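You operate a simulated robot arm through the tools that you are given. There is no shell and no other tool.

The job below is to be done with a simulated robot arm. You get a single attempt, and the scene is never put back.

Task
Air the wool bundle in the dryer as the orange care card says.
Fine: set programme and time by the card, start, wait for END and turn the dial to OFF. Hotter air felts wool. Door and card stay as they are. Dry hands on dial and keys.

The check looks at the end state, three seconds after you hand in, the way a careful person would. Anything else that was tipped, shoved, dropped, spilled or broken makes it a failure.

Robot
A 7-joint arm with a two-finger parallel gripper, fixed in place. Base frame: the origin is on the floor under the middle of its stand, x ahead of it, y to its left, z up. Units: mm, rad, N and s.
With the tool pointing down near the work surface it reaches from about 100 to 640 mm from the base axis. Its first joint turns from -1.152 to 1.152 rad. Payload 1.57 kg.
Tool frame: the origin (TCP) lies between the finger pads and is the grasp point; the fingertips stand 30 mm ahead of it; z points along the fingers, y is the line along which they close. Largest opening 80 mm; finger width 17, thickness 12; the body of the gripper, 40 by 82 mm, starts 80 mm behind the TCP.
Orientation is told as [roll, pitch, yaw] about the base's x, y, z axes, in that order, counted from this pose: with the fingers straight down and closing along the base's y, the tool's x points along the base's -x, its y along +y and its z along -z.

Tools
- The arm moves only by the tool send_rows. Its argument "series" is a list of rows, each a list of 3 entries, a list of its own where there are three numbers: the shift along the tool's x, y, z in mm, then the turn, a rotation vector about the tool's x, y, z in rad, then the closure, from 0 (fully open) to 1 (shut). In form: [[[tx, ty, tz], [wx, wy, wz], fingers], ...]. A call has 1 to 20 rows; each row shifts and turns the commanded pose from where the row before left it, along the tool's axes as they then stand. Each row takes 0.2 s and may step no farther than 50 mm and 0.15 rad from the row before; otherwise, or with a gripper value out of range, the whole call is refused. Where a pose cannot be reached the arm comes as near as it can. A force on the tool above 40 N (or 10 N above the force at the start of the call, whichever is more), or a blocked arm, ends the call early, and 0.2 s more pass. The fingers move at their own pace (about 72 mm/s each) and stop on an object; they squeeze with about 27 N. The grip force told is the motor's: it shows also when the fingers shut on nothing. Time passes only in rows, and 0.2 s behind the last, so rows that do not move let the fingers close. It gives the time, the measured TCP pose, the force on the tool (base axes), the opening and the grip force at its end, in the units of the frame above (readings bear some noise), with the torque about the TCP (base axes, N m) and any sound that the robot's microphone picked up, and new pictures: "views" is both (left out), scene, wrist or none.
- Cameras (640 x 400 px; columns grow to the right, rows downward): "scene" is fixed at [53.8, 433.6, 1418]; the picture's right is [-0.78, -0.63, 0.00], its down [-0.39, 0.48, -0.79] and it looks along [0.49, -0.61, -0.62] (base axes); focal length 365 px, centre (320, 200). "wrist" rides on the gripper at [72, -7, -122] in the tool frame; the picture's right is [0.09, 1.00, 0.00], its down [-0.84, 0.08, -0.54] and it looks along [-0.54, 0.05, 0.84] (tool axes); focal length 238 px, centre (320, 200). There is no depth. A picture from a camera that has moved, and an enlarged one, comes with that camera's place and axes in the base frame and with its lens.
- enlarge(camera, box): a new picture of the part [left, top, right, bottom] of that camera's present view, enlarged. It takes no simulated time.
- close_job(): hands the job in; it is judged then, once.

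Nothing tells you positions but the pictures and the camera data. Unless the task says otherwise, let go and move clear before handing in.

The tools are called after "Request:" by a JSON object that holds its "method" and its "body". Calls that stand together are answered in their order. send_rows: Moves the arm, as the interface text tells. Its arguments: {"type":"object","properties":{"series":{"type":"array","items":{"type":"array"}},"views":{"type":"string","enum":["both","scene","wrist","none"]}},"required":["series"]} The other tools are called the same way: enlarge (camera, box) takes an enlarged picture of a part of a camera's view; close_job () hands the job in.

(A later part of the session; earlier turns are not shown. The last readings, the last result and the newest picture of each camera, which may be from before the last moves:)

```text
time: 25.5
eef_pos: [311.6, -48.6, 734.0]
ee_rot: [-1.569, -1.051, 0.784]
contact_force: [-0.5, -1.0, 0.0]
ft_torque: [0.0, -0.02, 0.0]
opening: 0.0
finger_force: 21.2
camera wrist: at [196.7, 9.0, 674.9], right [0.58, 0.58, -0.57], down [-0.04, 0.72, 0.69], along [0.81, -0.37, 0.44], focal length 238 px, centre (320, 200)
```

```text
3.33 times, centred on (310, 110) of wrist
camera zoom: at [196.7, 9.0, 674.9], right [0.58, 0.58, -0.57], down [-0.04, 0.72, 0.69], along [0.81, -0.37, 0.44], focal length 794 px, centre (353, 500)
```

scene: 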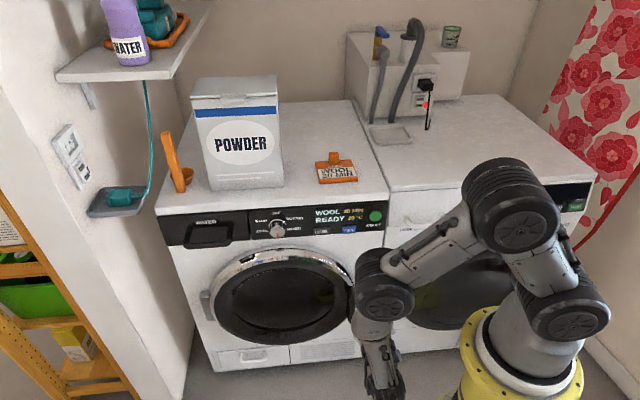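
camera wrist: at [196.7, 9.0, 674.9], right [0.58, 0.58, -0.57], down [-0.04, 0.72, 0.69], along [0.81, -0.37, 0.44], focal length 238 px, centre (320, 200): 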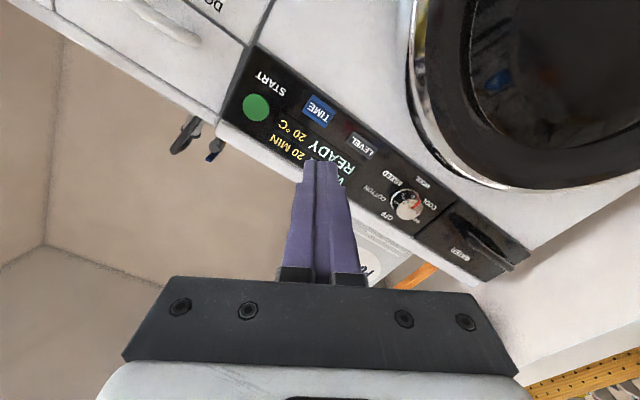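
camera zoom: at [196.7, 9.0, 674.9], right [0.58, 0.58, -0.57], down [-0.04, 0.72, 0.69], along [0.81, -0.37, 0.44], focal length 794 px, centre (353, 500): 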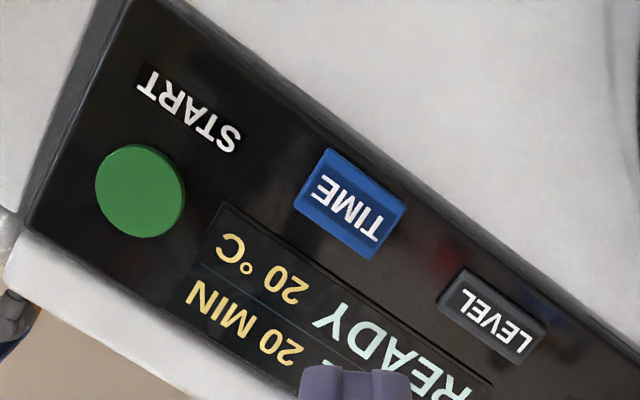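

From this view TIME is at u≈184, z≈733 and START at u≈116, z≈775. I advance most of the way toward TIME, stopping about 30 mm short.

Request:
{"method": "send_rows", "body": {"series": [[[1.9, -1.2, 45], [0, 0, 0], 1], [[0, 0, 45], [0, 0, 0], 1], [[0, 0, 40], [0, 0, 0], 1], [[0, 0, 0], [0, 0, 0], 1]], "views": "both"}}

Request:
{"method": "enlarge", "body": {"camera": "wrist", "box": [200, 50, 440, 200]}}

```text
time: 26.5
eef_pos: [402.5, -142.9, 733.3]
ee_rot: [-1.57, -1.051, 0.784]
contact_force: [-0.6, -0.1, 0.8]
ft_torque: [0.01, -0.03, 0.02]
opening: 0.1
finger_force: 21.0
camera wrist: at [287.6, -85.6, 674.0], right [0.58, 0.58, -0.58], down [-0.04, 0.72, 0.69], along [0.81, -0.37, 0.44], focal length 238 px, centre (320, 200)
```

scene: 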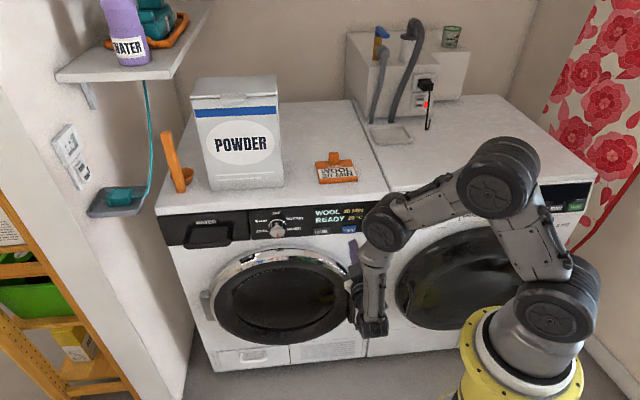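
wrist: 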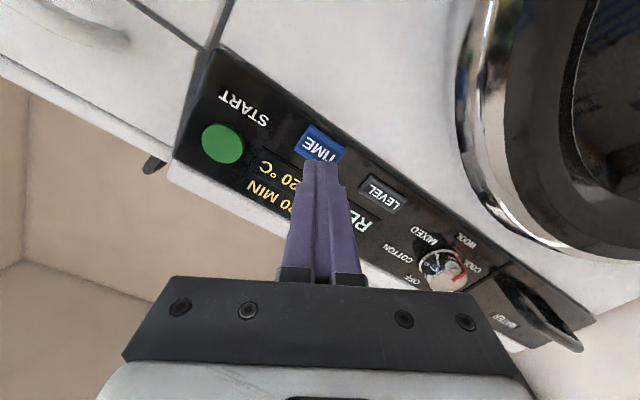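

```text
2.67 times, centred on (320, 125) of wrist
camera zoom: at [287.6, -85.6, 674.0], right [0.58, 0.58, -0.58], down [-0.04, 0.72, 0.69], along [0.81, -0.37, 0.44], focal length 636 px, centre (320, 400)
```

zoom: 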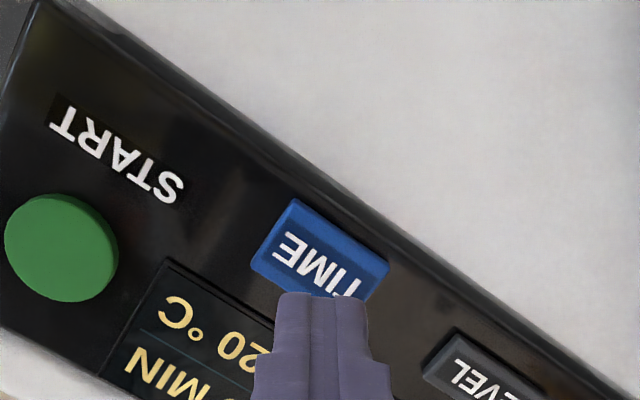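

The fingertips are about 33 mm from the key, slightly high and left of its centre. I shift a couple of millimetres and close the gap to just short of contact.

Request:
{"method": "send_rows", "body": {"series": [[[3.2, -0.5, 14], [0, 0, 0], 1], [[0, 0, 12], [0, 0, 0], 1], [[0, 0, 0], [0, 0, 0], 1]], "views": "both"}}

Request:
{"method": "enlarge", "body": {"camera": "wrist", "box": [200, 70, 440, 220]}}

Request:
{"method": "enlarge", "body": {"camera": "scene", "box": [300, 195, 400, 258]}}

```text
time: 27.3
eef_pos: [420.2, -161.9, 729.8]
ee_rot: [-1.569, -1.051, 0.78]
contact_force: [0.4, 0.6, -0.6]
ft_torque: [-0.01, -0.01, 0.02]
opening: 0.2
finger_force: 21.6
camera wrist: at [304.5, -104.6, 671.1], right [0.58, 0.58, -0.58], down [-0.04, 0.72, 0.69], along [0.81, -0.38, 0.44], focal length 238 px, centre (320, 200)
```

scene: 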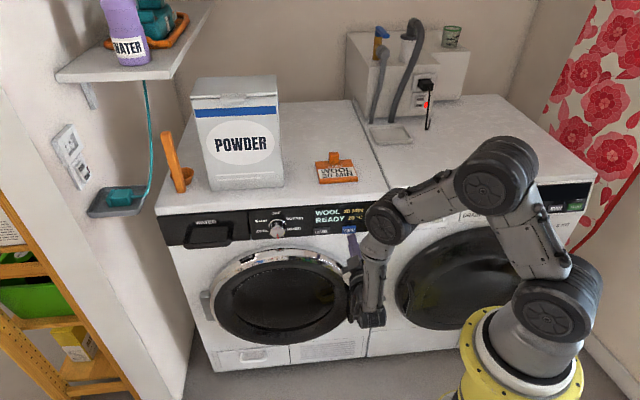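
wrist: 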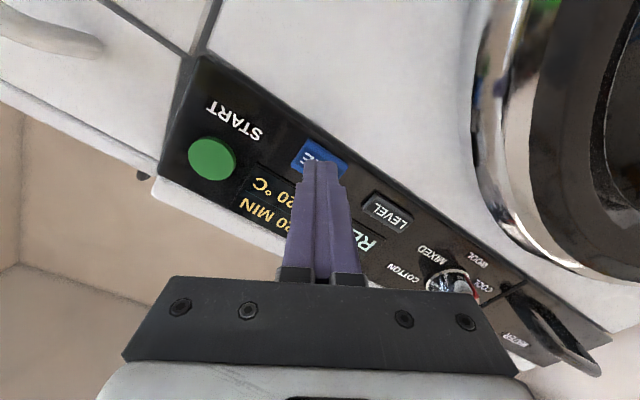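

```text
2.67 times, centred on (320, 145) of wrist
camera zoom: at [304.5, -104.6, 671.1], right [0.58, 0.58, -0.58], down [-0.04, 0.72, 0.69], along [0.81, -0.38, 0.44], focal length 636 px, centre (320, 347)
```

zoom: 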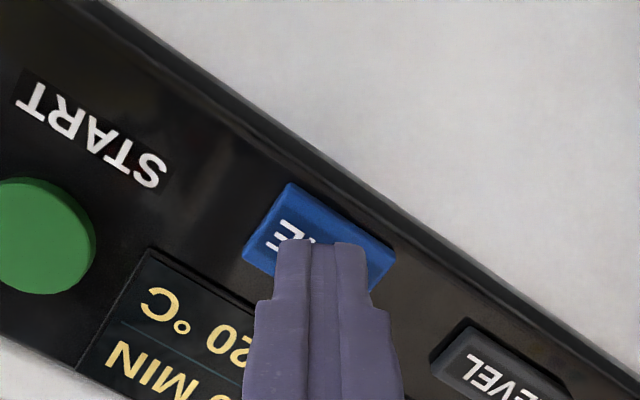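

```text
6.35 times, centred on (350, 226) of scene
camera zoom: at [53.8, 433.6, 1418.0], right [-0.78, -0.63, 0.0], down [-0.39, 0.48, -0.79], along [0.49, -0.61, -0.62], focal length 2320 px, centre (130, 32)
```

zoom: 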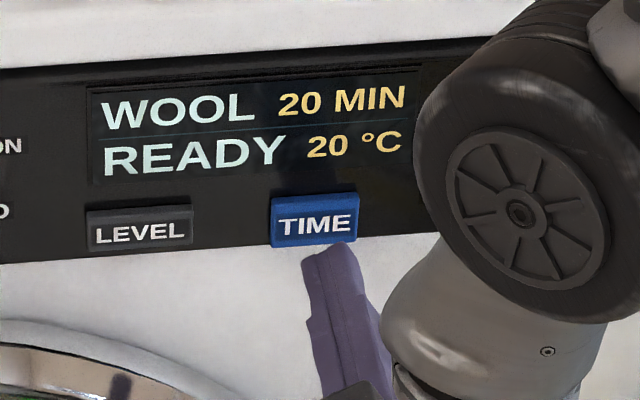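

The tips are about 7 mm short of the key and overlap its face. I press in small steps and watch the force and the display.

Request:
{"method": "send_rows", "body": {"series": [[[0, 0, 3], [0, 0, 0], 1], [[0, 0, 3], [0, 0, 0], 1], [[0, 0, 2], [0, 0, 0], 1]], "views": "both"}}

Request:
{"method": "enlarge", "body": {"camera": "scene", "box": [300, 195, 400, 258]}}

```text
time: 28.1
eef_pos: [426.1, -166.6, 731.3]
ee_rot: [-1.57, -1.052, 0.783]
contact_force: [0.1, 0.6, -0.7]
ft_torque: [-0.01, 0.0, -0.02]
opening: 0.0
finger_force: 20.7
camera wrist: at [310.7, -110.2, 671.0], right [0.58, 0.58, -0.58], down [-0.04, 0.72, 0.69], along [0.81, -0.38, 0.44], focal length 238 px, centre (320, 200)
```

scene: 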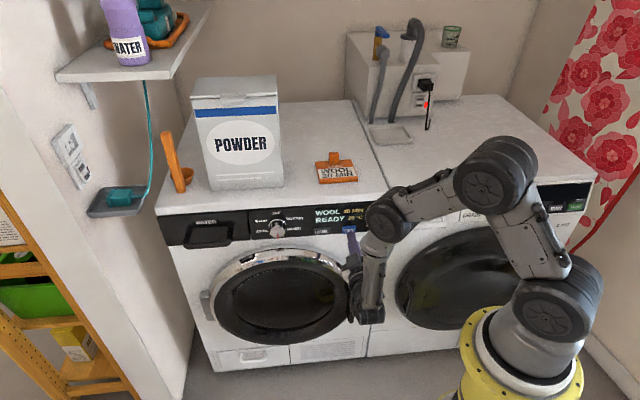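
wrist: 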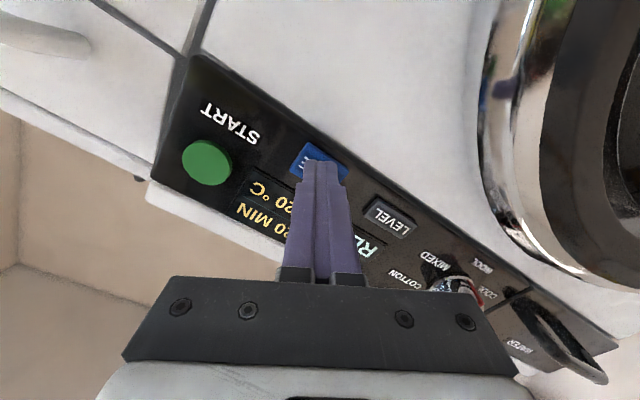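

```text
6.35 times, centred on (350, 226) of scene
camera zoom: at [53.8, 433.6, 1418.0], right [-0.78, -0.63, 0.0], down [-0.39, 0.48, -0.79], along [0.49, -0.61, -0.62], focal length 2320 px, centre (130, 32)
```

zoom: 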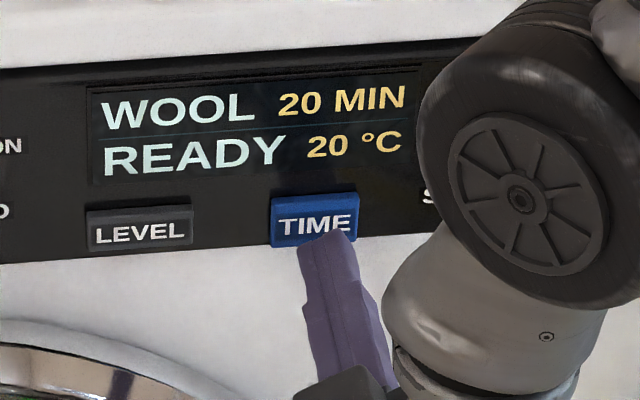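

There is no contact force yet, so I press on a few millimetres more.

Request:
{"method": "send_rows", "body": {"series": [[[0, 0, 2], [0, 0, 0], 1], [[0, 0, 2], [0, 0, 0], 1]], "views": "scene"}}

Request:
{"method": "enlarge", "body": {"camera": "scene", "box": [300, 195, 400, 258]}}

```text
time: 28.7
eef_pos: [428.3, -168.6, 731.3]
ee_rot: [-1.57, -1.051, 0.783]
contact_force: [-0.4, -0.2, -0.3]
ft_torque: [0.02, 0.01, -0.03]
opening: 0.0
finger_force: 21.2
```

scene: 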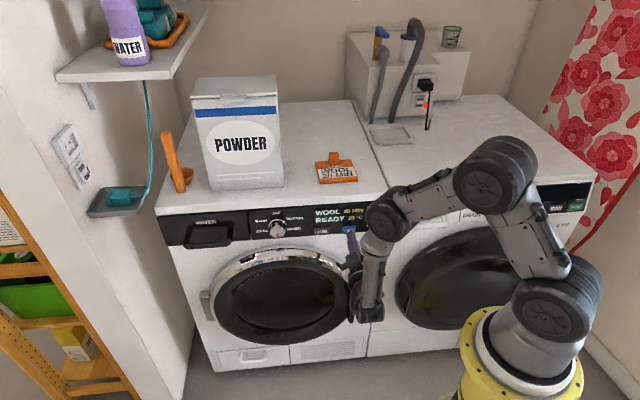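

```text
6.35 times, centred on (350, 226) of scene
camera zoom: at [53.8, 433.6, 1418.0], right [-0.78, -0.63, 0.0], down [-0.39, 0.48, -0.79], along [0.49, -0.61, -0.62], focal length 2320 px, centre (130, 32)
```

zoom: 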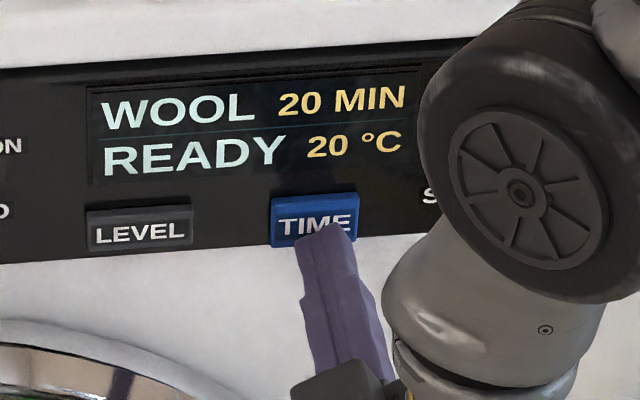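

Still free of contact. I continue in small steps.

Request:
{"method": "send_rows", "body": {"series": [[[0, 0, 2], [0, 0, 0], 1], [[0, 0, 2], [0, 0, 0], 1]], "views": "scene"}}

Request:
{"method": "enlarge", "body": {"camera": "scene", "box": [300, 195, 400, 258]}}

```text
time: 29.3
eef_pos: [432.5, -171.5, 730.3]
ee_rot: [-1.571, -1.05, 0.784]
contact_force: [-0.9, 1.1, -0.2]
ft_torque: [-0.02, -0.01, 0.0]
opening: 0.0
finger_force: 21.1
heard: click
```

scene: 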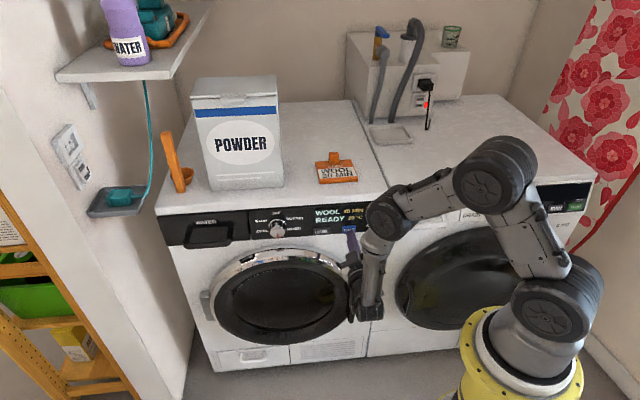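

```text
6.35 times, centred on (350, 226) of scene
camera zoom: at [53.8, 433.6, 1418.0], right [-0.78, -0.63, 0.0], down [-0.39, 0.48, -0.79], along [0.49, -0.61, -0.62], focal length 2320 px, centre (130, 32)
```

zoom: 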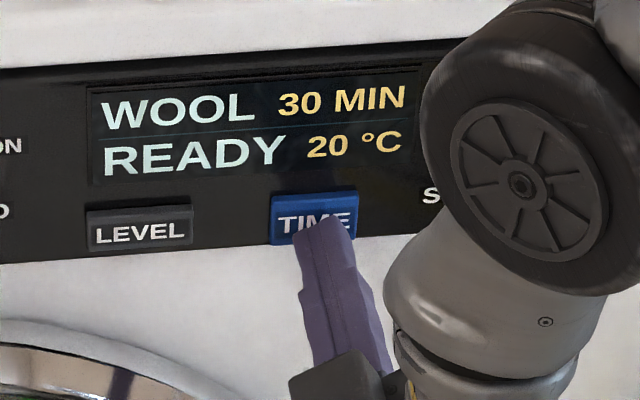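

There was a click and the display now reads WOOL 30 MIN READY. I back straight off and confirm it stays at 30.

Request:
{"method": "send_rows", "body": {"series": [[[0, 0, -20], [0, 0, 0], 1], [[0, 0, -40], [0, 0, 0], 1], [[0, 0, 0], [0, 0, 0], 1]], "views": "both"}}

Request:
{"method": "enlarge", "body": {"camera": "scene", "box": [230, 190, 400, 250]}}

Request:
{"method": "enlarge", "body": {"camera": "wrist", "box": [180, 50, 420, 200]}}

```text
time: 30.1
eef_pos: [389.8, -129.5, 730.9]
ee_rot: [-1.568, -1.05, 0.784]
contact_force: [-0.2, -0.4, -0.6]
ft_torque: [-0.03, 0.02, 0.02]
opening: 0.0
finger_force: 21.9
camera wrist: at [273.9, -72.6, 671.8], right [0.58, 0.58, -0.57], down [-0.04, 0.72, 0.69], along [0.81, -0.38, 0.44], focal length 238 px, centre (320, 200)
```

scene: 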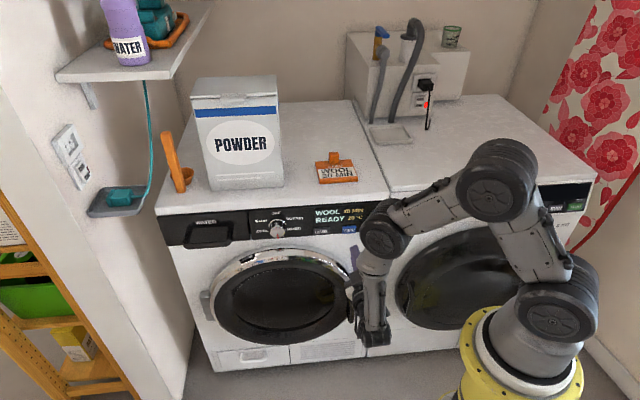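
wrist: 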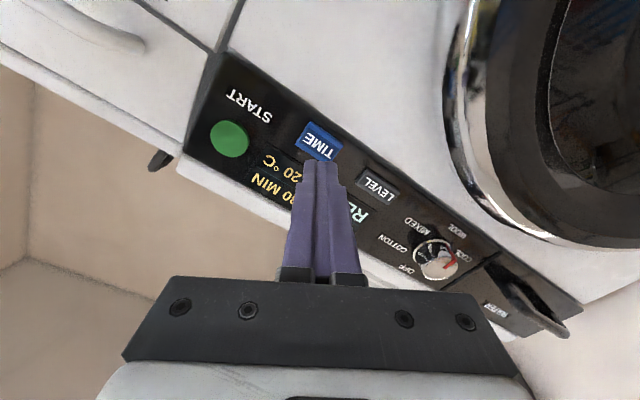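

```text
3.76 times, centred on (315, 220) of scene
camera zoom: at [53.8, 433.6, 1418.0], right [-0.78, -0.63, 0.0], down [-0.39, 0.48, -0.79], along [0.49, -0.61, -0.62], focal length 1375 px, centre (339, 125)
```

zoom: 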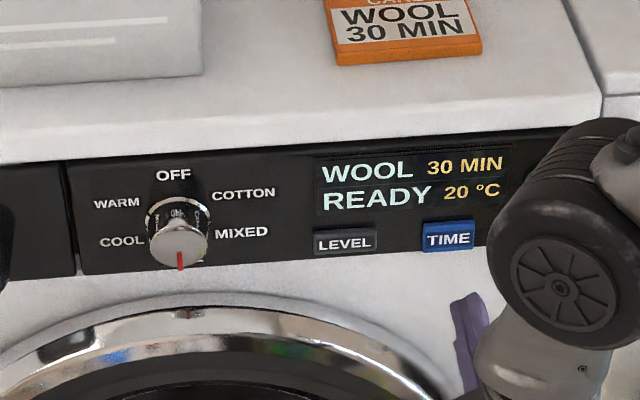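

```text
2.67 times, centred on (300, 125) of wrist
camera zoom: at [273.9, -72.6, 671.8], right [0.58, 0.58, -0.57], down [-0.04, 0.72, 0.69], along [0.81, -0.38, 0.44], focal length 636 px, centre (373, 400)
```

zoom: 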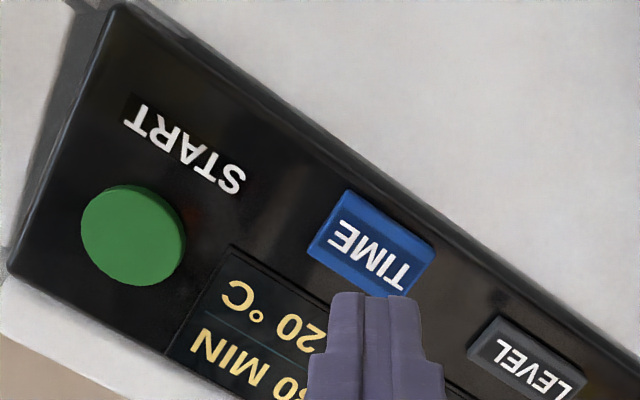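

It holds: WOOL, 30 MIN, READY. Next is the green START button at u≈115, z≈775, so I slide over in front of it and approach.

Request:
{"method": "send_rows", "body": {"series": [[[-2, -40.7, 0], [0, 0, 0], 1], [[-2, -40.7, 0], [0, 0, 0], 1], [[0, 0, 20], [0, 0, 0], 1], [[0, 0, 20], [0, 0, 0], 1], [[0, 0, 0], [0, 0, 0], 1]], "views": "both"}}

Request:
{"method": "enlarge", "body": {"camera": "wrist", "box": [200, 70, 440, 220]}}

Request:
{"method": "enlarge", "body": {"camera": "scene", "box": [300, 190, 420, 265]}}

```text
time: 31.3
eef_pos: [370.9, -205.1, 774.3]
ee_rot: [-1.569, -1.053, 0.783]
contact_force: [-0.2, 0.2, 0.0]
ft_torque: [0.01, -0.01, -0.02]
opening: 0.1
finger_force: 21.6
camera wrist: at [254.3, -149.7, 715.5], right [0.58, 0.58, -0.58], down [-0.04, 0.72, 0.69], along [0.81, -0.37, 0.44], focal length 238 px, centre (320, 200)
```

scene: 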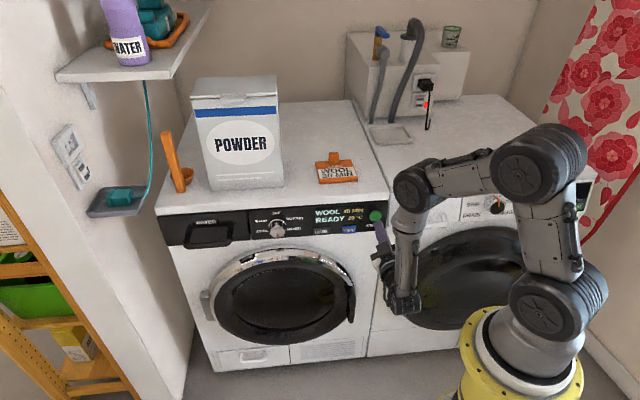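
wrist: 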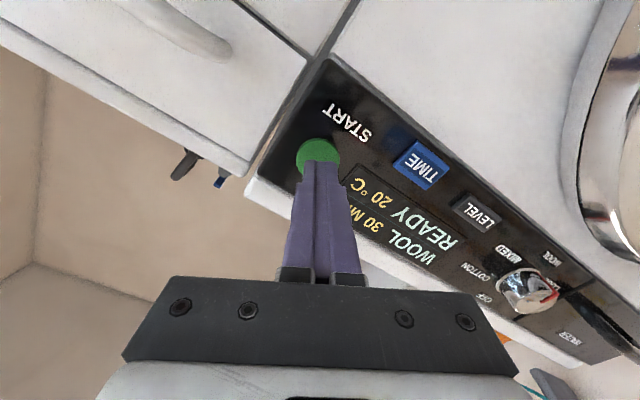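

```text
2.67 times, centred on (320, 145) of wrist
camera zoom: at [254.3, -149.7, 715.5], right [0.58, 0.58, -0.58], down [-0.04, 0.72, 0.69], along [0.81, -0.37, 0.44], focal length 636 px, centre (320, 347)
```

zoom: 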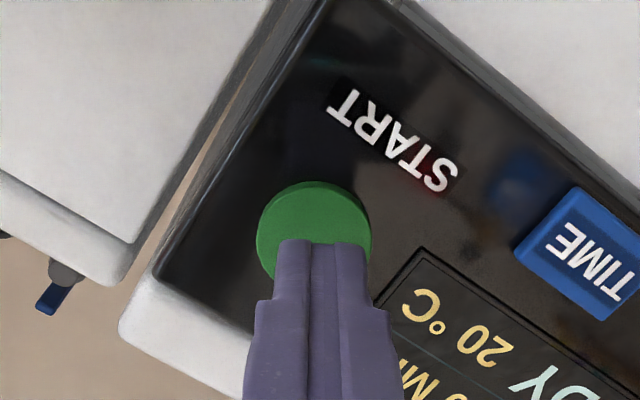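

```text
5.33 times, centred on (360, 228) of scene
camera zoom: at [53.8, 433.6, 1418.0], right [-0.78, -0.63, 0.0], down [-0.39, 0.48, -0.79], along [0.49, -0.61, -0.62], focal length 1948 px, centre (107, 53)
```

zoom: 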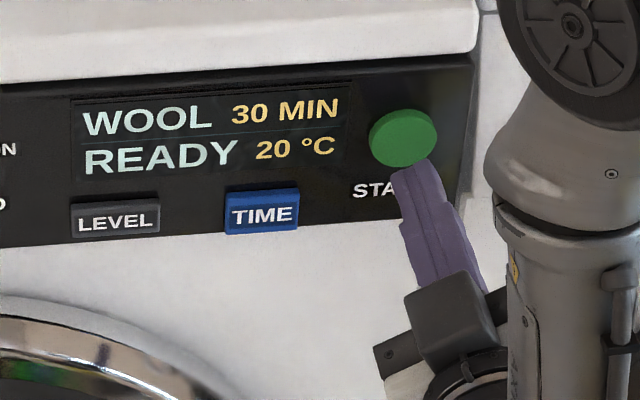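

The tips line up with the START button, about 12–15 mm away. I close in with small steps.

Request:
{"method": "send_rows", "body": {"series": [[[1, -1.7, 5], [0, 0, 0], 1], [[0, 0, 4], [0, 0, 0], 1], [[0, 0, 2], [0, 0, 0], 1], [[0, 0, 2], [0, 0, 0], 1]], "views": "scene"}}

Request:
{"method": "enlarge", "body": {"camera": "scene", "box": [300, 190, 420, 265]}}

```text
time: 32.3
eef_pos: [375.9, -218.1, 774.4]
ee_rot: [-1.569, -1.052, 0.785]
contact_force: [-0.1, -0.4, 0.5]
ft_torque: [-0.01, 0.0, 0.0]
opening: 0.0
finger_force: 21.5
```

scene: 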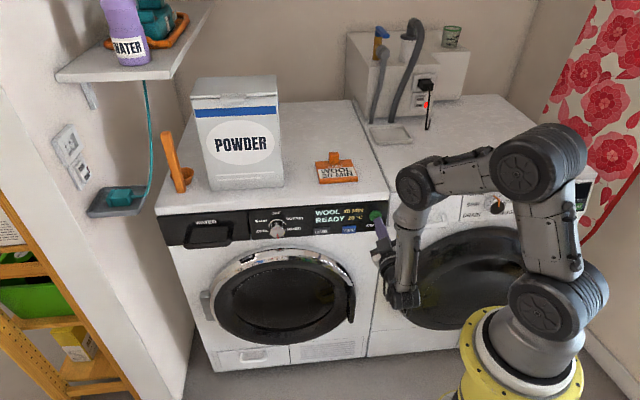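

```text
5.33 times, centred on (360, 228) of scene
camera zoom: at [53.8, 433.6, 1418.0], right [-0.78, -0.63, 0.0], down [-0.39, 0.48, -0.79], along [0.49, -0.61, -0.62], focal length 1948 px, centre (107, 53)
```

zoom: 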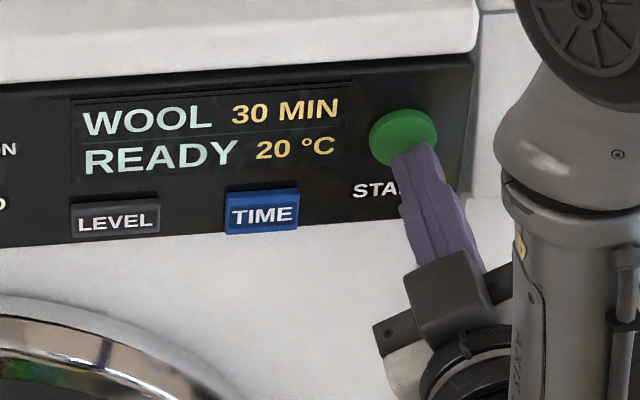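

There is no contact yet, so I go on in 2 mm steps.

Request:
{"method": "send_rows", "body": {"series": [[[0, 0, 2], [0, 0, 0], 1], [[0, 0, 2], [0, 0, 0], 1]], "views": "scene"}}

Request:
{"method": "enlarge", "body": {"camera": "scene", "box": [300, 190, 420, 265]}}

```text
time: 32.9
eef_pos: [379.6, -221.2, 775.4]
ee_rot: [-1.568, -1.05, 0.782]
contact_force: [-0.1, 0.0, -0.4]
ft_torque: [0.02, -0.01, 0.03]
opening: 0.0
finger_force: 21.2
```

scene: 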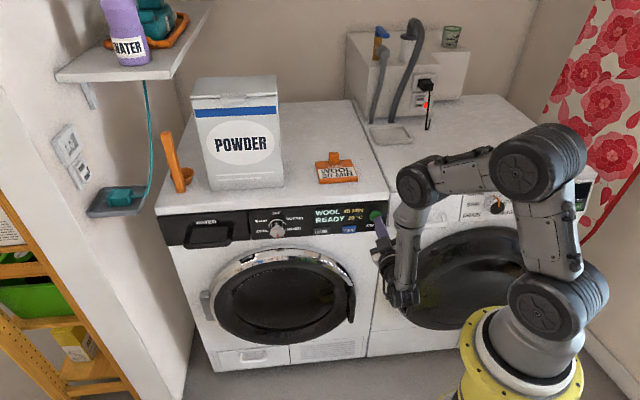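

```text
5.33 times, centred on (360, 228) of scene
camera zoom: at [53.8, 433.6, 1418.0], right [-0.78, -0.63, 0.0], down [-0.39, 0.48, -0.79], along [0.49, -0.61, -0.62], focal length 1948 px, centre (107, 53)
```

zoom: 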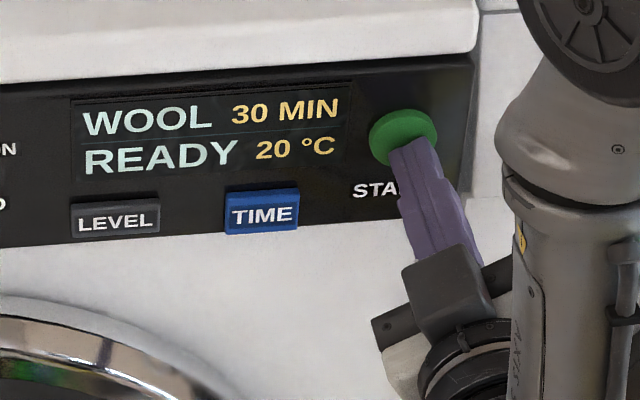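

Nothing yet; a couple more small steps.

Request:
{"method": "send_rows", "body": {"series": [[[0, 0, 2], [0, 0, 0], 1], [[0, 0, 1.5], [0, 0, 0], 1]], "views": "scene"}}

Request:
{"method": "enlarge", "body": {"camera": "scene", "box": [300, 190, 420, 265]}}

```text
time: 33.5
eef_pos: [383.4, -222.8, 774.6]
ee_rot: [-1.567, -1.049, 0.781]
contact_force: [-0.2, 1.5, -0.5]
ft_torque: [-0.01, -0.02, 0.02]
opening: 0.1
finger_force: 21.6
heard: click
```

scene: 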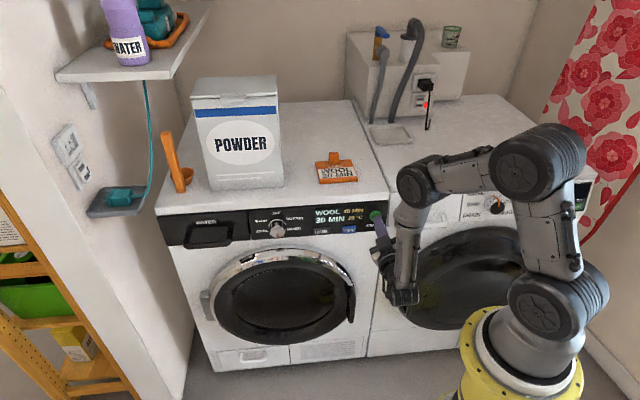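

```text
5.33 times, centred on (360, 228) of scene
camera zoom: at [53.8, 433.6, 1418.0], right [-0.78, -0.63, 0.0], down [-0.39, 0.48, -0.79], along [0.49, -0.61, -0.62], focal length 1948 px, centre (107, 53)
```

zoom: 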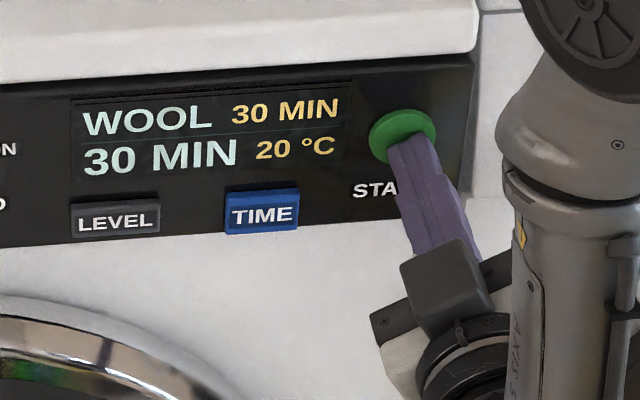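

A click, and the display has gone from READY to 30 MIN: the programme is running. I back straight off and watch the countdown.

Request:
{"method": "send_rows", "body": {"series": [[[0, 0, -20], [0, 0, 0], 1], [[0, 0, -45], [0, 0, 0], 1], [[0, 0, -45], [0, 0, 0], 1], [[0, 0, -40], [0, 0, 0], 1], [[0, 0, 0], [0, 0, 0], 1]], "views": "scene"}}

Request:
{"method": "enlarge", "body": {"camera": "scene", "box": [230, 190, 400, 250]}}

```text
time: 34.7
eef_pos: [280.1, -117.0, 775.0]
ee_rot: [-1.567, -1.046, 0.781]
contact_force: [-0.9, -0.1, 0.4]
ft_torque: [0.0, 0.02, 0.0]
opening: 0.0
finger_force: 21.8
out of reach, approached as far as the arm can: row 4
```

scene: 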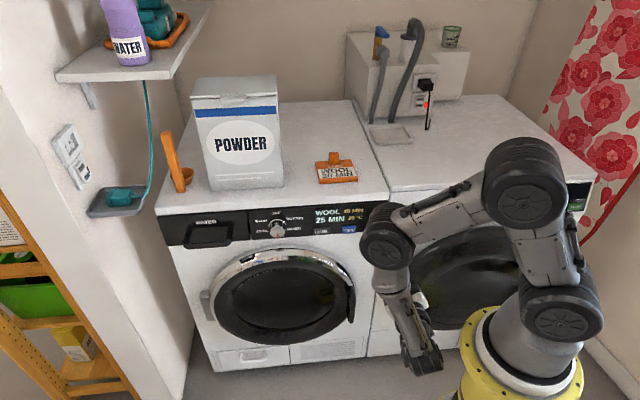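

```text
3.76 times, centred on (315, 220) of scene
camera zoom: at [53.8, 433.6, 1418.0], right [-0.78, -0.63, 0.0], down [-0.39, 0.48, -0.79], along [0.49, -0.61, -0.62], focal length 1375 px, centre (339, 125)
```

zoom: 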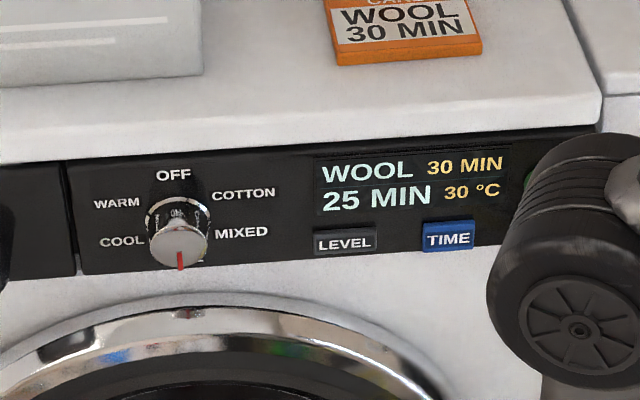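

It's counting down (25 MIN left, about 5 programme minutes per second). While it runs I move back in front of the dial without touching it, fingers opening to 64 mm, and wait for END.

Request:
{"method": "send_rows", "body": {"series": [[[-20.9, 38.6, 0], [0, 0, 0], 1], [[-20.9, 38.6, 0], [0, 0, 0], 0.2], [[-20.9, 38.6, 0], [0, 0, 0], 0.2], [[-20.9, 38.6, 0], [0, 0, 0], 0.2], [[-20.9, 38.6, 0], [0, 0, 0], 0.2], [[-20.8, 38.5, 0], [0, 0, 0], 0.2], [[0, 0, 0], [0, 0, 0], 0.2], [[0, 0, 0], [0, 0, 0], 0.2]], "views": "both"}}

Request:
{"method": "enlarge", "body": {"camera": "scene", "box": [230, 190, 400, 250]}}

```text
time: 36.5
eef_pos: [466.5, 69.9, 768.9]
ee_rot: [-1.57, -1.051, 0.781]
contact_force: [-0.3, 0.3, 0.5]
ft_torque: [0.0, 0.0, 0.0]
opening: 63.9
finger_force: 0.0
camera wrist: at [351.0, 126.8, 708.1], right [0.58, 0.58, -0.58], down [-0.04, 0.72, 0.69], along [0.81, -0.37, 0.44], focal length 238 px, centre (320, 200)
```

scene: 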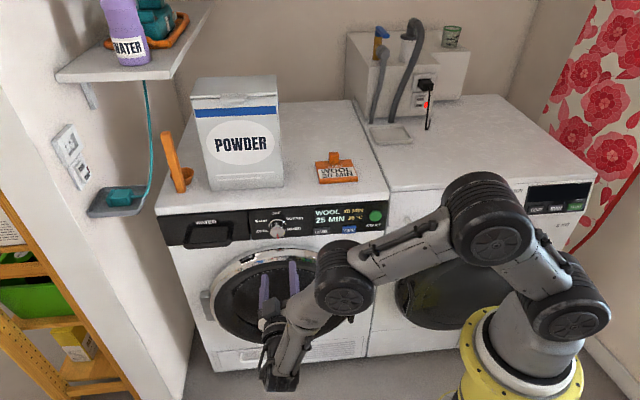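
wrist: 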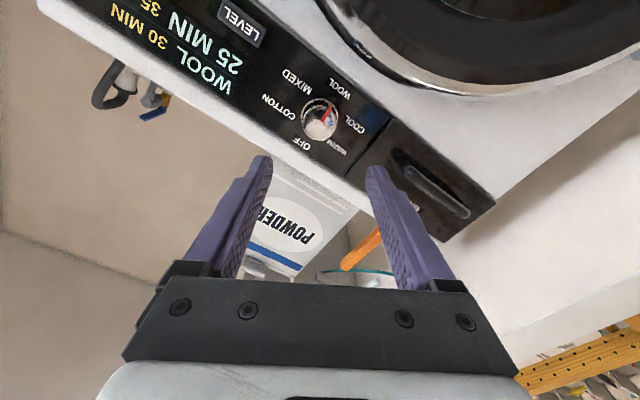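

```text
3.76 times, centred on (315, 220) of scene
camera zoom: at [53.8, 433.6, 1418.0], right [-0.78, -0.63, 0.0], down [-0.39, 0.48, -0.79], along [0.49, -0.61, -0.62], focal length 1375 px, centre (339, 125)
```

zoom: 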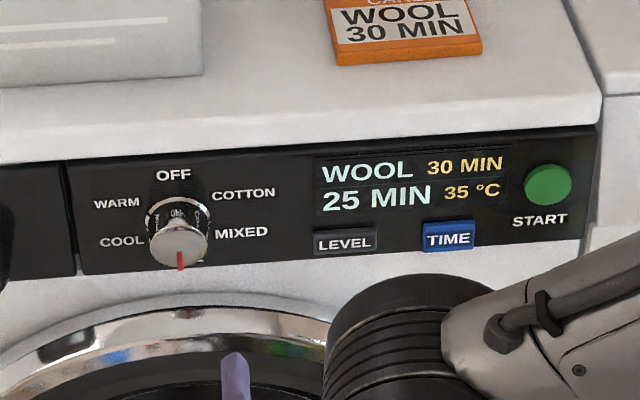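

It's running: 25 MIN, 35 °C. I wait in place.

Request:
{"method": "send_rows", "body": {"series": [[[0, 0, 0], [0, 0, 0], 0.2], [[0, 0, 0], [0, 0, 0], 0.2], [[0, 0, 0], [0, 0, 0], 0.2], [[0, 0, 0], [0, 0, 0], 0.2], [[0, 0, 0], [0, 0, 0], 0.2], [[0, 0, 0], [0, 0, 0], 0.2], [[0, 0, 0], [0, 0, 0], 0.2], [[0, 0, 0], [0, 0, 0], 0.2], [[0, 0, 0], [0, 0, 0], 0.2], [[0, 0, 0], [0, 0, 0], 0.2], [[0, 0, 0], [0, 0, 0], 0.2], [[0, 0, 0], [0, 0, 0], 0.2], [[0, 0, 0], [0, 0, 0], 0.2], [[0, 0, 0], [0, 0, 0], 0.2], [[0, 0, 0], [0, 0, 0], 0.2], [[0, 0, 0], [0, 0, 0], 0.2], [[0, 0, 0], [0, 0, 0], 0.2], [[0, 0, 0], [0, 0, 0], 0.2], [[0, 0, 0], [0, 0, 0], 0.2], [[0, 0, 0], [0, 0, 0], 0.2]], "views": "wrist"}}

Request:
{"method": "enlarge", "body": {"camera": "scene", "box": [230, 190, 400, 250]}}

```text
time: 40.7
eef_pos: [466.7, 69.9, 766.7]
ee_rot: [-1.571, -1.051, 0.783]
contact_force: [0.2, -0.8, 0.3]
ft_torque: [-0.01, 0.0, 0.01]
opening: 64.4
finger_force: 0.0
camera wrist: at [350.9, 126.6, 708.1], right [0.58, 0.58, -0.57], down [-0.04, 0.72, 0.69], along [0.81, -0.37, 0.44], focal length 238 px, centre (320, 200)
```

wrist: 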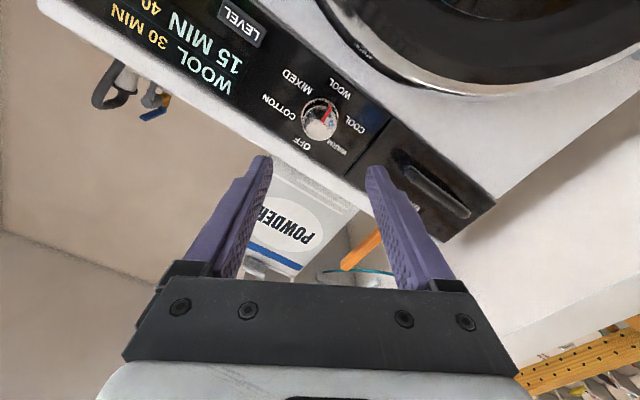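

```text
3.76 times, centred on (315, 220) of scene
camera zoom: at [53.8, 433.6, 1418.0], right [-0.78, -0.63, 0.0], down [-0.39, 0.48, -0.79], along [0.49, -0.61, -0.62], focal length 1375 px, centre (339, 125)
```

zoom: 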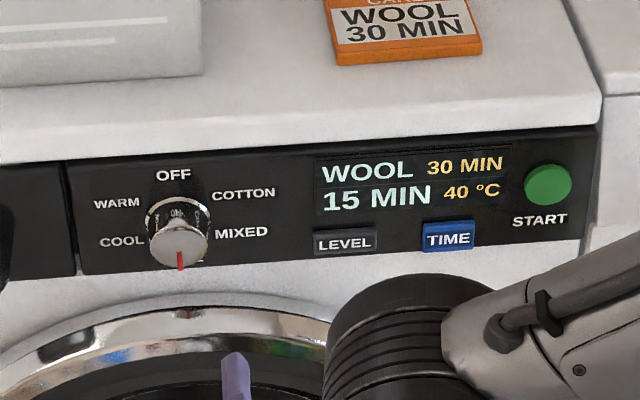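

15 MIN left at 40 °C. I keep waiting.

Request:
{"method": "send_rows", "body": {"series": [[[0, 0, 0], [0, 0, 0], 0.2], [[0, 0, 0], [0, 0, 0], 0.2], [[0, 0, 0], [0, 0, 0], 0.2], [[0, 0, 0], [0, 0, 0], 0.2], [[0, 0, 0], [0, 0, 0], 0.2], [[0, 0, 0], [0, 0, 0], 0.2], [[0, 0, 0], [0, 0, 0], 0.2], [[0, 0, 0], [0, 0, 0], 0.2], [[0, 0, 0], [0, 0, 0], 0.2], [[0, 0, 0], [0, 0, 0], 0.2], [[0, 0, 0], [0, 0, 0], 0.2], [[0, 0, 0], [0, 0, 0], 0.2], [[0, 0, 0], [0, 0, 0], 0.2], [[0, 0, 0], [0, 0, 0], 0.2], [[0, 0, 0], [0, 0, 0], 0.2], [[0, 0, 0], [0, 0, 0], 0.2], [[0, 0, 0], [0, 0, 0], 0.2], [[0, 0, 0], [0, 0, 0], 0.2], [[0, 0, 0], [0, 0, 0], 0.2], [[0, 0, 0], [0, 0, 0], 0.2]], "views": "wrist"}}

Request:
{"method": "enlarge", "body": {"camera": "scene", "box": [230, 190, 400, 250]}}

```text
time: 44.9
eef_pos: [466.4, 69.7, 767.9]
ee_rot: [-1.568, -1.051, 0.785]
contact_force: [0.6, 0.6, 0.2]
ft_torque: [0.0, -0.02, 0.02]
opening: 64.0
finger_force: 0.1
camera wrist: at [350.9, 126.6, 708.1], right [0.58, 0.58, -0.57], down [-0.04, 0.72, 0.69], along [0.81, -0.37, 0.44], focal length 238 px, centre (320, 200)
```

wrist: 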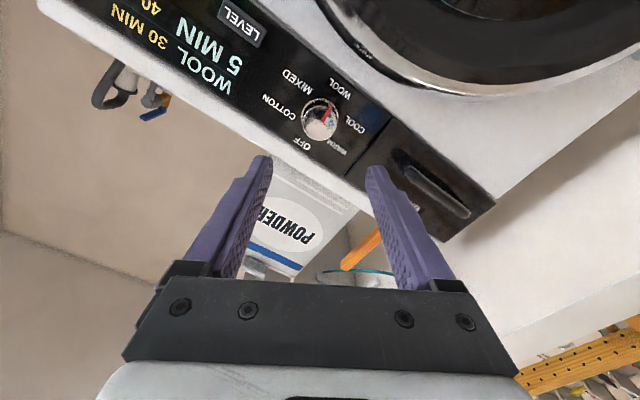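

```text
3.76 times, centred on (315, 220) of scene
camera zoom: at [53.8, 433.6, 1418.0], right [-0.78, -0.63, 0.0], down [-0.39, 0.48, -0.79], along [0.49, -0.61, -0.62], focal length 1375 px, centre (339, 125)
```

zoom: 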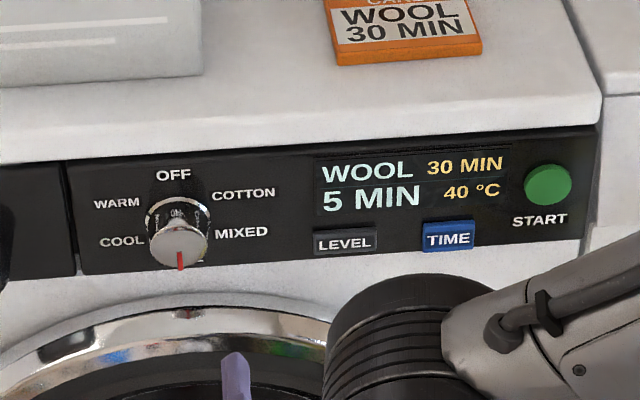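

5 MIN left; a few more seconds.

Request:
{"method": "send_rows", "body": {"series": [[[0, 0, 0], [0, 0, 0], 0.2], [[0, 0, 0], [0, 0, 0], 0.2], [[0, 0, 0], [0, 0, 0], 0.2], [[0, 0, 0], [0, 0, 0], 0.2], [[0, 0, 0], [0, 0, 0], 0.2], [[0, 0, 0], [0, 0, 0], 0.2], [[0, 0, 0], [0, 0, 0], 0.2], [[0, 0, 0], [0, 0, 0], 0.2], [[0, 0, 0], [0, 0, 0], 0.2], [[0, 0, 0], [0, 0, 0], 0.2], [[0, 0, 0], [0, 0, 0], 0.2], [[0, 0, 0], [0, 0, 0], 0.2], [[0, 0, 0], [0, 0, 0], 0.2], [[0, 0, 0], [0, 0, 0], 0.2], [[0, 0, 0], [0, 0, 0], 0.2]], "views": "wrist"}}

Request:
{"method": "enlarge", "body": {"camera": "scene", "box": [230, 190, 400, 250]}}

```text
time: 48.1
eef_pos: [466.7, 69.6, 767.7]
ee_rot: [-1.57, -1.051, 0.783]
contact_force: [-0.1, -0.5, 0.3]
ft_torque: [-0.03, 0.01, -0.01]
opening: 63.9
finger_force: 0.1
camera wrist: at [350.9, 126.6, 708.1], right [0.58, 0.58, -0.57], down [-0.04, 0.72, 0.69], along [0.81, -0.37, 0.44], focal length 238 px, centre (320, 200)
```

wrist: 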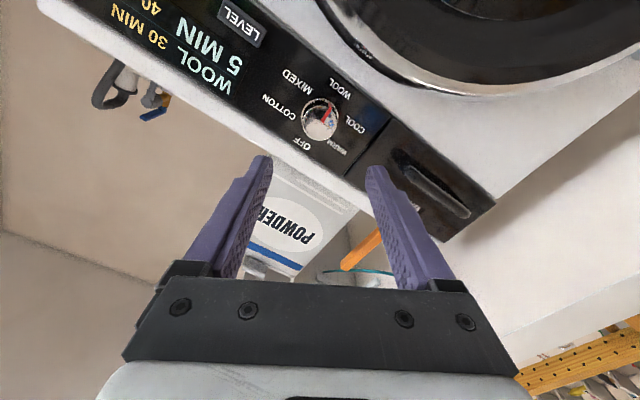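

```text
3.76 times, centred on (315, 220) of scene
camera zoom: at [53.8, 433.6, 1418.0], right [-0.78, -0.63, 0.0], down [-0.39, 0.48, -0.79], along [0.49, -0.61, -0.62], focal length 1375 px, centre (339, 125)
```

zoom: 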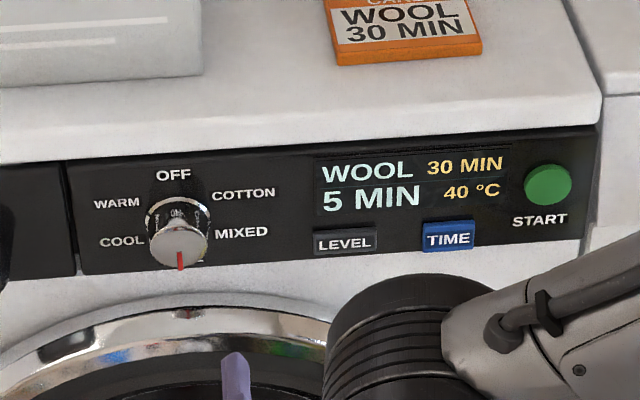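

Still showing 5 MIN, so I wait on.

Request:
{"method": "send_rows", "body": {"series": [[[0, 0, 0], [0, 0, 0], 0.2], [[0, 0, 0], [0, 0, 0], 0.2], [[0, 0, 0], [0, 0, 0], 0.2], [[0, 0, 0], [0, 0, 0], 0.2], [[0, 0, 0], [0, 0, 0], 0.2], [[0, 0, 0], [0, 0, 0], 0.2], [[0, 0, 0], [0, 0, 0], 0.2], [[0, 0, 0], [0, 0, 0], 0.2], [[0, 0, 0], [0, 0, 0], 0.2], [[0, 0, 0], [0, 0, 0], 0.2], [[0, 0, 0], [0, 0, 0], 0.2], [[0, 0, 0], [0, 0, 0], 0.2], [[0, 0, 0], [0, 0, 0], 0.2], [[0, 0, 0], [0, 0, 0], 0.2], [[0, 0, 0], [0, 0, 0], 0.2]], "views": "wrist"}}

Request:
{"method": "enlarge", "body": {"camera": "scene", "box": [230, 190, 400, 250]}}

```text
time: 51.3
eef_pos: [465.9, 69.9, 769.0]
ee_rot: [-1.57, -1.051, 0.783]
contact_force: [0.3, -0.2, -0.1]
ft_torque: [0.0, -0.03, 0.03]
opening: 64.1
finger_force: 0.1
camera wrist: at [350.9, 126.6, 708.1], right [0.58, 0.58, -0.57], down [-0.04, 0.72, 0.69], along [0.81, -0.37, 0.44], focal length 238 px, centre (320, 200)
```

wrist: 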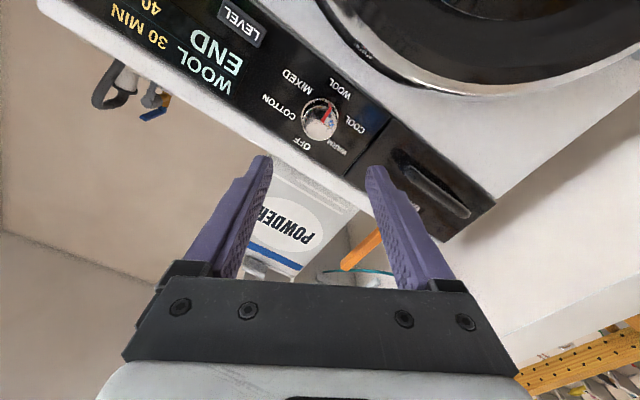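

```text
3.76 times, centred on (315, 220) of scene
camera zoom: at [53.8, 433.6, 1418.0], right [-0.78, -0.63, 0.0], down [-0.39, 0.48, -0.79], along [0.49, -0.61, -0.62], focal length 1375 px, centre (339, 125)
```

zoom: 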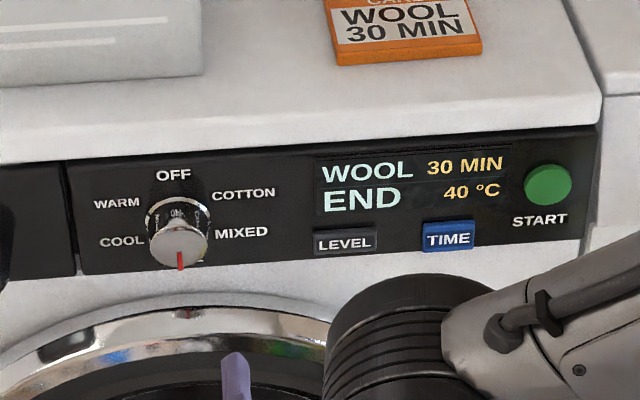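

END is shown. Now I take the dial back to OFF, counter-clockwise the way it came, in 60° bites from roll -30° to -90°. First I approach and grip the knob.

Request:
{"method": "send_rows", "body": {"series": [[[0, 0, 45], [0, 0, 0], 0.2], [[0, 0, 45], [0, 0, 0], 0.2], [[0, 0, 25], [0, 0, 0], 0.2], [[0, 0, 20], [0, 0, 0], 0.2], [[0, 0, 0], [0, 0, 0], 0.2]], "views": "wrist"}}

```text
time: 52.5
eef_pos: [561.9, -26.5, 768.1]
ee_rot: [-1.57, -1.05, 0.782]
contact_force: [0.4, 0.3, -0.9]
ft_torque: [0.03, -0.01, -0.01]
opening: 64.1
finger_force: 0.0
camera wrist: at [447.1, 30.3, 708.4], right [0.58, 0.58, -0.58], down [-0.04, 0.72, 0.69], along [0.81, -0.37, 0.44], focal length 238 px, centre (320, 200)
```

wrist: 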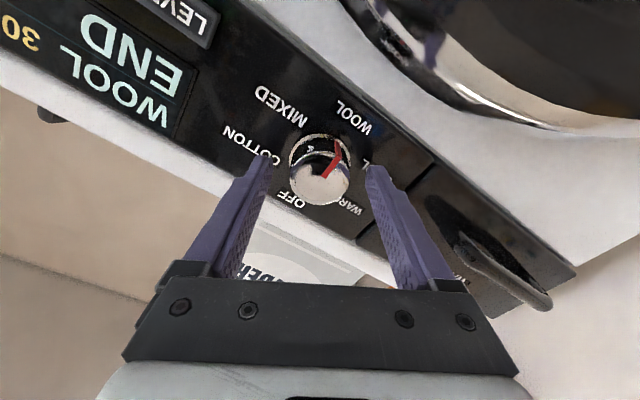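

The knob is centred between the open fingers. I close and turn 60° counter-clockwise to MIXED.

Request:
{"method": "send_rows", "body": {"series": [[[0, 0, 0], [0, 0, 0], 0.6], [[0, 0, 0], [0, 0, 0], 0.8], [[0, 0, 0], [0, 0, 0], 0.8], [[0, 0, 0], [0, 0, -0.1496], 0.8], [[0, 0, 0], [0, 0, -0.1496], 0.8], [[0, 0, 0], [0, 0, -0.1496], 0.8], [[0, 0, 0], [0, 0, -0.1496], 0.8], [[0, 0, 0], [0, 0, -0.1496], 0.8], [[0, 0, 0], [0, 0, -0.1496], 0.8], [[0, 0, 0], [0, 0, -0.1496], 0.8], [[0, 0, 0], [0, 0, 0], 0.8]], "views": "both"}}

Request:
{"method": "enlarge", "body": {"camera": "scene", "box": [230, 190, 400, 250]}}

```text
time: 54.9
eef_pos: [561.1, -26.6, 769.7]
ee_rot: [-1.571, -0.004, 0.782]
contact_force: [3.5, -9.8, 5.5]
ft_torque: [-0.06, -0.07, -0.32]
opening: 40.1
finger_force: 44.7
camera wrist: at [425.0, 8.8, 775.0], right [-0.06, -0.06, -1.0], down [0.21, 0.97, -0.08], along [0.98, -0.22, -0.05], focal length 238 px, centre (320, 200)
```

scene: 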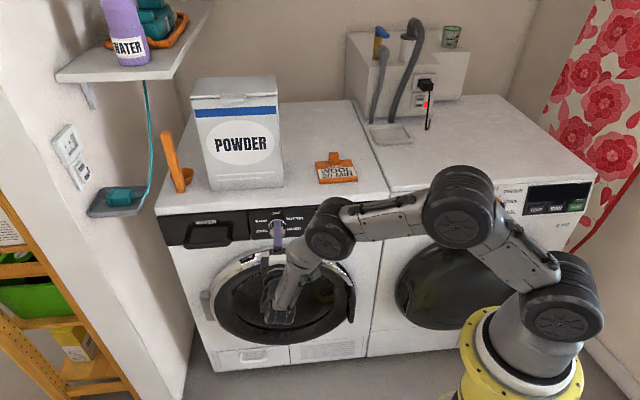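
wrist: 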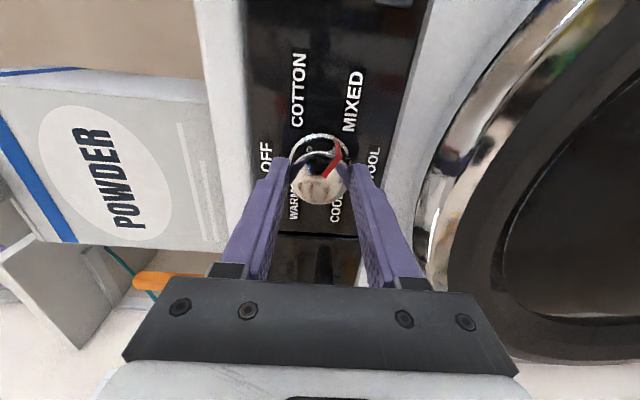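

```text
3.76 times, centred on (315, 220) of scene
camera zoom: at [53.8, 433.4, 1418.1], right [-0.78, -0.63, 0.0], down [-0.39, 0.48, -0.79], along [0.49, -0.61, -0.62], focal length 1375 px, centre (339, 125)
```

zoom: 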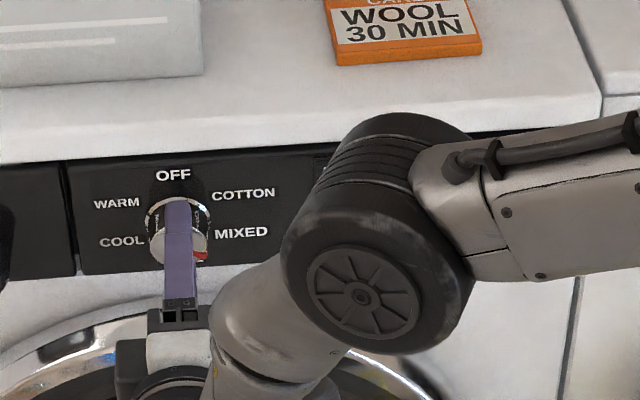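

The pointer has moved to MIXED. I open the fingers, roll back 60° around the knob without touching it, and check.

Request:
{"method": "send_rows", "body": {"series": [[[0, 0, 0], [0, 0, 0], 0.2], [[0, 0, 0], [0, 0, 0], 0.2], [[0, 0, 0], [0, 0, 0], 0.2], [[0, 0, 0], [0, 0, 0.1496], 0.2], [[0, 0, 0], [0, 0, 0.1496], 0.2], [[0, 0, 0], [0, 0, 0.1496], 0.2], [[0, 0, 0], [0, 0, 0.1496], 0.2], [[0, 0, 0], [0, 0, 0.1496], 0.2], [[0, 0, 0], [0, 0, 0.1496], 0.2], [[0, 0, 0], [0, 0, 0.1496], 0.2], [[0, 0, 0], [0, 0, 0], 0.2]], "views": "wrist"}}

```text
time: 57.3
eef_pos: [561.5, -26.6, 768.2]
ee_rot: [-1.569, -1.053, 0.781]
contact_force: [0.6, 0.1, 0.6]
ft_torque: [0.01, 0.0, -0.01]
opening: 64.1
finger_force: 0.1
camera wrist: at [446.2, 30.6, 708.8], right [0.58, 0.58, -0.57], down [-0.04, 0.72, 0.69], along [0.81, -0.38, 0.44], focal length 238 px, centre (320, 200)
```

wrist: 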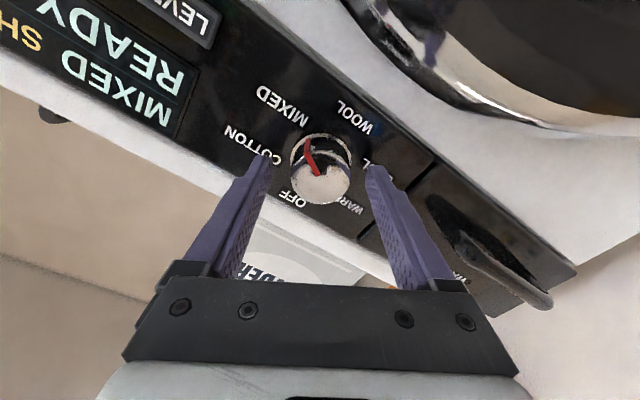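

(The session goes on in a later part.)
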